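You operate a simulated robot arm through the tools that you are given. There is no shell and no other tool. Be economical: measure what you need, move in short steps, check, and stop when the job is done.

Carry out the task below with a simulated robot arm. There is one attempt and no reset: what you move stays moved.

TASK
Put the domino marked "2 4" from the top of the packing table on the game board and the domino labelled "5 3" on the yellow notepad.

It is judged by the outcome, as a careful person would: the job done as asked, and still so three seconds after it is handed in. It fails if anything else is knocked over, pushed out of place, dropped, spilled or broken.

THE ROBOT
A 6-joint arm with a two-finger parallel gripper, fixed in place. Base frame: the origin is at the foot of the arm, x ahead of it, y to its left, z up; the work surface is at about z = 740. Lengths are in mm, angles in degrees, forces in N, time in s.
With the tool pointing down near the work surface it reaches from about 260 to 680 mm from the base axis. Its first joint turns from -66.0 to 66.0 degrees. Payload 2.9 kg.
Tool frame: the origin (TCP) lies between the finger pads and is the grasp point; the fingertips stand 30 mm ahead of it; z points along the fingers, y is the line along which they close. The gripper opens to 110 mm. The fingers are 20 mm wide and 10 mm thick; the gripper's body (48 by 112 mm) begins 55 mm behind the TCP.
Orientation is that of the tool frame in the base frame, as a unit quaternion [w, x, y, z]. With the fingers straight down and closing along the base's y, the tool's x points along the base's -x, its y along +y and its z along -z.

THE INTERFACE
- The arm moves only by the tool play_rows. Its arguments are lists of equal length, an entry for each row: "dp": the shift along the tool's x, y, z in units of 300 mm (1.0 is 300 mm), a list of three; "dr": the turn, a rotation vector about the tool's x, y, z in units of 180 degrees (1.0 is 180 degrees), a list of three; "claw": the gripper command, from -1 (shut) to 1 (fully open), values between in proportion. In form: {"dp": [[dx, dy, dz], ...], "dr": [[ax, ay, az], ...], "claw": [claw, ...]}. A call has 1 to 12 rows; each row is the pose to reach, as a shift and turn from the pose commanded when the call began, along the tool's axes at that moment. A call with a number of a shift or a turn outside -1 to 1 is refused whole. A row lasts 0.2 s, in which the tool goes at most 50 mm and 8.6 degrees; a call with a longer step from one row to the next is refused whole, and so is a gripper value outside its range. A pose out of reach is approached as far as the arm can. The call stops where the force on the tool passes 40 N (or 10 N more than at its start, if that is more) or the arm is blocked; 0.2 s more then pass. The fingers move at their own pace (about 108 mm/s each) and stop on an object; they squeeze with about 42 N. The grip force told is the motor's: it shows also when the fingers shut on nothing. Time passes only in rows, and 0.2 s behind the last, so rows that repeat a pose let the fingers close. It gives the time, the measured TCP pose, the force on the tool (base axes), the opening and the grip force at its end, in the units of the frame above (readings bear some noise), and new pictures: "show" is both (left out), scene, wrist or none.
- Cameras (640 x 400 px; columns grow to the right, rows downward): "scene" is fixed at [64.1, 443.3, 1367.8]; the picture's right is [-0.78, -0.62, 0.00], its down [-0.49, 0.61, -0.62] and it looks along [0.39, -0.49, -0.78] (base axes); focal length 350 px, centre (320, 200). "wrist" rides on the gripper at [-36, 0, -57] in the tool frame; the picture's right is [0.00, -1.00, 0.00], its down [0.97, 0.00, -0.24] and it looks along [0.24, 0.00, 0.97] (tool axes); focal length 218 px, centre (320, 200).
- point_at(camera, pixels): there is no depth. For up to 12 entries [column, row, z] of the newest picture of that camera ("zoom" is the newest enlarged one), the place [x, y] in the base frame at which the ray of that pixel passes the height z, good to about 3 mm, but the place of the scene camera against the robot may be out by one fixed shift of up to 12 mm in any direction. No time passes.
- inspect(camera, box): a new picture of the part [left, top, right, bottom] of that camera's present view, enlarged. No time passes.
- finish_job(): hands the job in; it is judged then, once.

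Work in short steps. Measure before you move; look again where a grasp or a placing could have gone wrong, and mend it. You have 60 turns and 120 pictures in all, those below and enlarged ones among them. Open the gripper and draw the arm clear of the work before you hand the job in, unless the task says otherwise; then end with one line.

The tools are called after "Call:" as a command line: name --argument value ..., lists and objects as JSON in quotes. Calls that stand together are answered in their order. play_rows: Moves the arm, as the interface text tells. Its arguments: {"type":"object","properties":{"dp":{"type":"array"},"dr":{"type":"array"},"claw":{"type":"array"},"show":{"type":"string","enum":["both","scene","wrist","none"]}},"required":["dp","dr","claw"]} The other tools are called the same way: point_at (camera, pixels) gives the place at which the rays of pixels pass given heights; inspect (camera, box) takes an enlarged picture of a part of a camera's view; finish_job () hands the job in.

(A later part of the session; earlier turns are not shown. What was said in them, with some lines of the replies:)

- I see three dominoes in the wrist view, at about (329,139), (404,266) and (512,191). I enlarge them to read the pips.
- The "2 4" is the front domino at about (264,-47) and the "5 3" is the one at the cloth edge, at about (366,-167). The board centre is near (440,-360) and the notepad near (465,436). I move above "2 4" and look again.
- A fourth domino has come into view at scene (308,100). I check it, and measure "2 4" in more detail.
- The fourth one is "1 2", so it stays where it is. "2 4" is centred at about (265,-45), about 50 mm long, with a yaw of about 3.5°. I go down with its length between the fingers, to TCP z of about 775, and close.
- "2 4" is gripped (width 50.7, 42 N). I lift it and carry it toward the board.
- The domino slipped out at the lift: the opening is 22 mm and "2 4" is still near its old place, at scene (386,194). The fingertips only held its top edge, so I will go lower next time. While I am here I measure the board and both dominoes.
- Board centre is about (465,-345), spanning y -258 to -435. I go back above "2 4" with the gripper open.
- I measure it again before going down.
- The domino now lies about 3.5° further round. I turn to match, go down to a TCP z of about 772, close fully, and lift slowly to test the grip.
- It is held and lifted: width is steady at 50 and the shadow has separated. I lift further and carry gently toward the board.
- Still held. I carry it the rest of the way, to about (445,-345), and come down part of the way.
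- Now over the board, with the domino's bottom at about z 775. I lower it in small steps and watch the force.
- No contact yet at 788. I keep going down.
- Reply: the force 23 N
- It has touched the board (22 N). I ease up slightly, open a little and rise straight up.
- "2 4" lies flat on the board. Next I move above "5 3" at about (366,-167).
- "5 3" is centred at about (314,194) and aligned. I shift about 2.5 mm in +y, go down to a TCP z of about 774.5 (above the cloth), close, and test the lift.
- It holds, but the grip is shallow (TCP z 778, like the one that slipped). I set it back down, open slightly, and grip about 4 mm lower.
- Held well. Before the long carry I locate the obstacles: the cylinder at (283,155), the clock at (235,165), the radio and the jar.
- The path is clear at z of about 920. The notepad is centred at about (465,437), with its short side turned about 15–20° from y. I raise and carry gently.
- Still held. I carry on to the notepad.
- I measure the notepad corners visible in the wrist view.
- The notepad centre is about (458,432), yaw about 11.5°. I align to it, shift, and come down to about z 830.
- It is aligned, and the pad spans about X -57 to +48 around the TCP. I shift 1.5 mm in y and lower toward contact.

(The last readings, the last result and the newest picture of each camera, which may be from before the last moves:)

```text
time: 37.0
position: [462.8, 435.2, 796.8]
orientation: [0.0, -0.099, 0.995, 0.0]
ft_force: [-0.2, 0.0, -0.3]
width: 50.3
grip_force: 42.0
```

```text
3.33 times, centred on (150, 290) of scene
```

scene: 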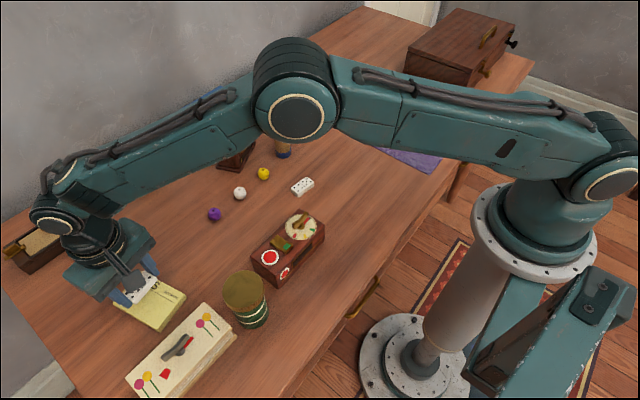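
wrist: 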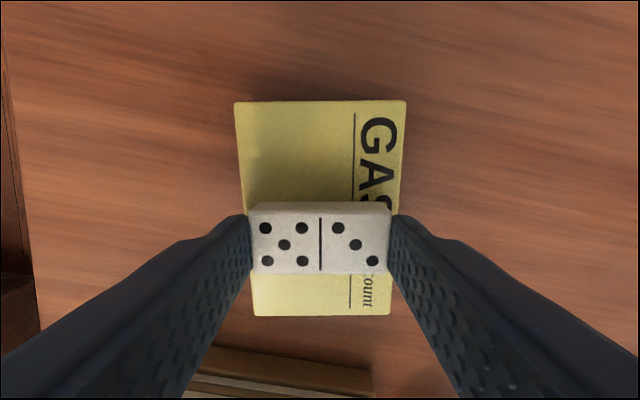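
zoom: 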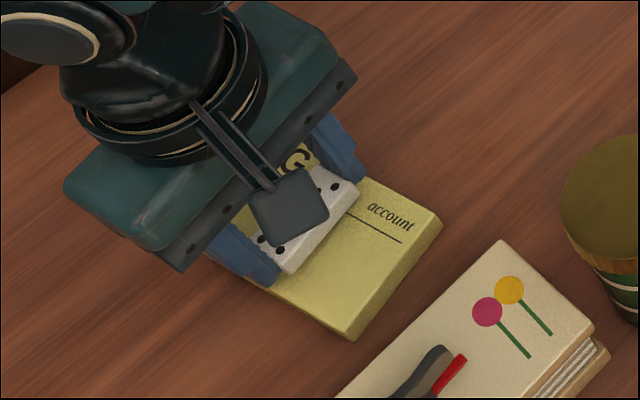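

Well centred: the pad is visible both in front of and behind the domino. I keep lowering in 2 mm steps.

Call:
play_rows --dp '[[0, 0, 0.007], [0, 0, 0.012], [0, 0, 0.012]]' --dr '[[0, 0, 0], [0, 0, 0], [0, 0, 0]]' --claw '[-1, -1, -1]' --show "none"

```text
time: 37.8
position: [462.9, 435.3, 793.5]
orientation: [0.0, -0.099, 0.995, 0.0]
ft_force: [-0.3, 0.7, -0.3]
width: 50.5
grip_force: 41.8
```

Call:
play_rows --dp '[[0, 0, 0.006], [0, 0, 0.009], [0, 0, 0.009]]' --dr '[[0, 0, 0], [0, 0, 0], [0, 0, 0]]' --claw '[-1, -1, -1]' --show "none"

```text
time: 38.6
position: [463.4, 434.4, 789.9]
orientation: [0.0, -0.1, 0.995, 0.0]
ft_force: [-0.8, 0.1, -0.1]
width: 50.7
grip_force: 42.4
```

No contact yet at 790. I continue in small steps.

Call:
play_rows --dp '[[0, 0, 0.005], [0, 0, 0.008], [0, 0, 0.008]]' --dr '[[0, 0, 0], [0, 0, 0], [0, 0, 0]]' --claw '[-1, -1, -1]' --show "wrist"

Call:
inspect --camera "scene" --box '[80, 230, 220, 350]'

```text
time: 39.4
position: [462.5, 436.2, 788.7]
orientation: [0.001, -0.099, 0.995, 0.0]
ft_force: [0.3, -2.1, 6.4]
width: 50.3
grip_force: 41.9
```

wrist: 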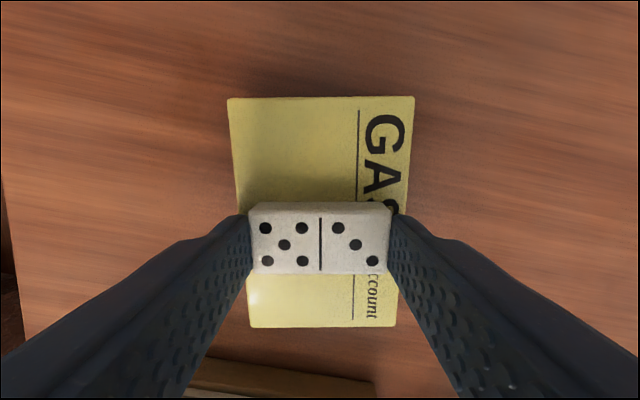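

```text
3.33 times, centred on (150, 290) of scene
```

zoom: 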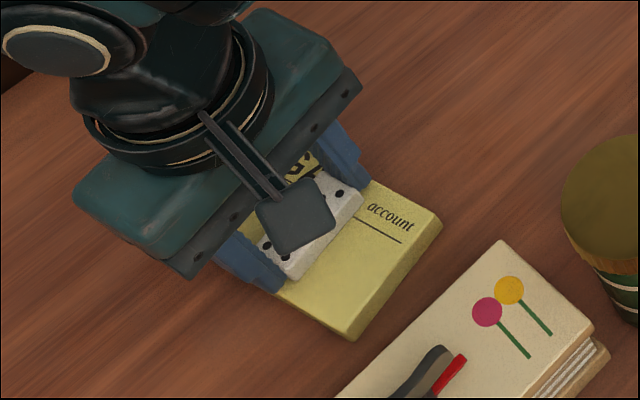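

Light contact (6 N), and the domino rests on the pad. I open a little and rise.

Call:
play_rows --dp '[[0, 0, 0], [0, 0, 0], [0, 0, 0], [0, 0, -0.03], [0, 0, -0.12], [0, 0, -0.24], [0, 0, -0.38], [0, 0, -0.5]]' --dr '[[0, 0, 0], [0, 0, 0], [0, 0, 0], [0, 0, 0], [0, 0, 0], [0, 0, 0], [0, 0, 0], [0, 0, 0]]' --claw '[0.2, 0.25, 0.25, 0.25, 0.25, 0.25, 0.25, 0.25]'

```text
time: 41.2
position: [463.8, 436.5, 940.6]
orientation: [0.0, -0.101, 0.995, -0.001]
ft_force: [0.5, 0.1, -0.1]
width: 68.7
grip_force: 0.1
```

scene: 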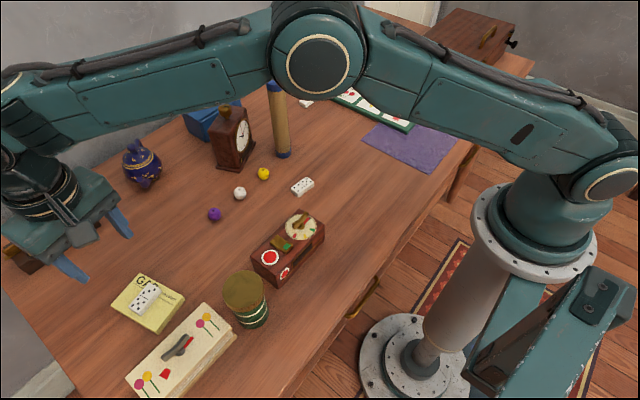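
wrist: 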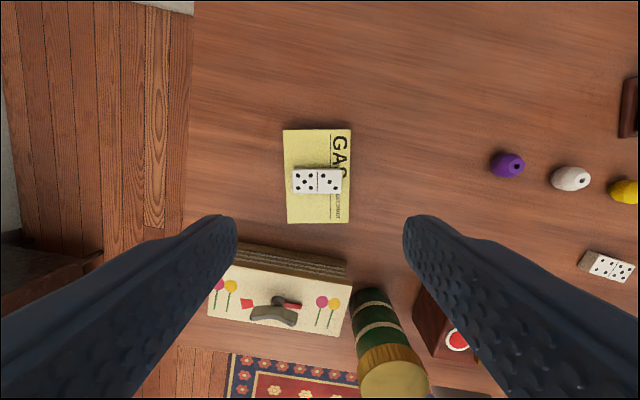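

"5 3" lies flat within the pad. I draw the arm back over the open table and check the board once more.

Call:
play_rows --dp '[[0.05, -0.11, 0], [0.1, -0.22, 0], [0.15, -0.33, 0], [0.2, -0.44, 0], [0.25, -0.55, 0], [0.3, -0.66, 0], [0.35, -0.77, 0], [0.38, -0.87, 0], [0.38, -0.87, 0]]' --dr '[[0, 0, 0], [0, 0, 0], [0, 0, 0], [0, 0, 0], [0, 0, 0], [0, 0, 0], [0, 0, 0], [0, 0, 0], [0, 0, 0]]' --claw '[0.25, 0.25, 0.25, 0.25, 0.5, 0.8, 1, 1, 1]'

Call:
inspect --camera "scene" --box '[90, 250, 210, 345]'

Call:
inspect --camera "scene" --box '[320, 60, 480, 180]'

```text
time: 43.2
position: [402.5, 156.1, 940.0]
orientation: [0.0, -0.1, 0.995, 0.0]
ft_force: [0.5, 0.5, -0.2]
width: 109.8
grip_force: 0.0
```

scene: 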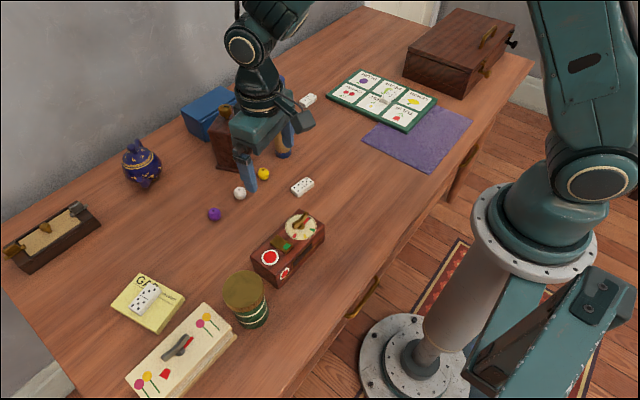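
wrist: 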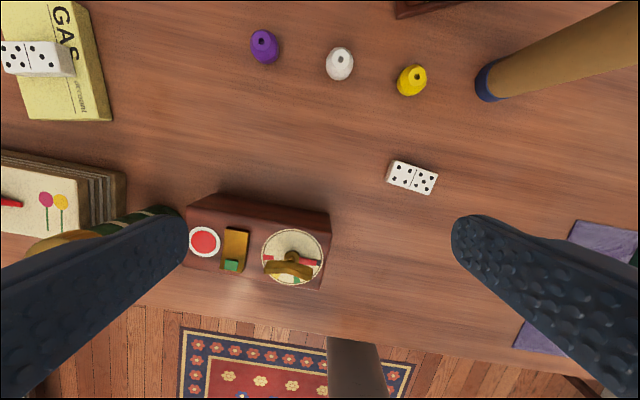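

```text
4.21 times, centred on (150, 298) of scene
```

zoom: 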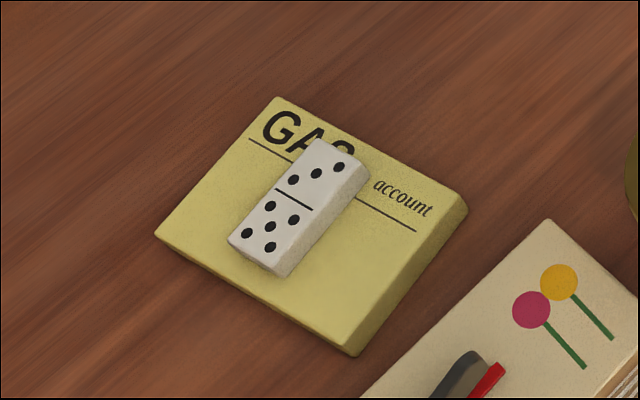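

```text
3.33 times, centred on (400, 120) of scene
```

zoom: 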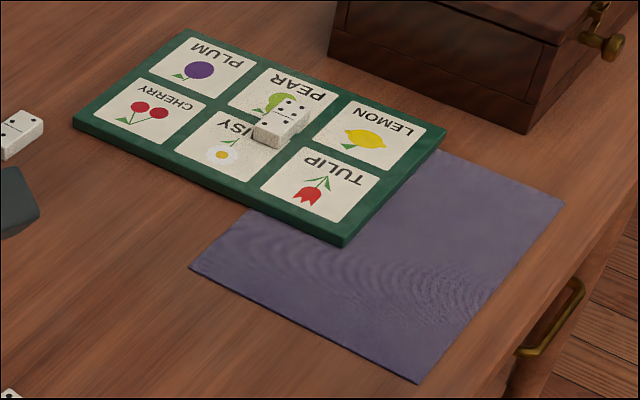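

Both dominoes rest flat on their targets, nothing else has moved, and the arm is clear with the gripper open. I hand the job in.

Call:
finish_job

```text
The job is handed in.
```

The "2 4" domino is on the game board and the "5 3" domino is on the yellow notepad; the job is handed in.
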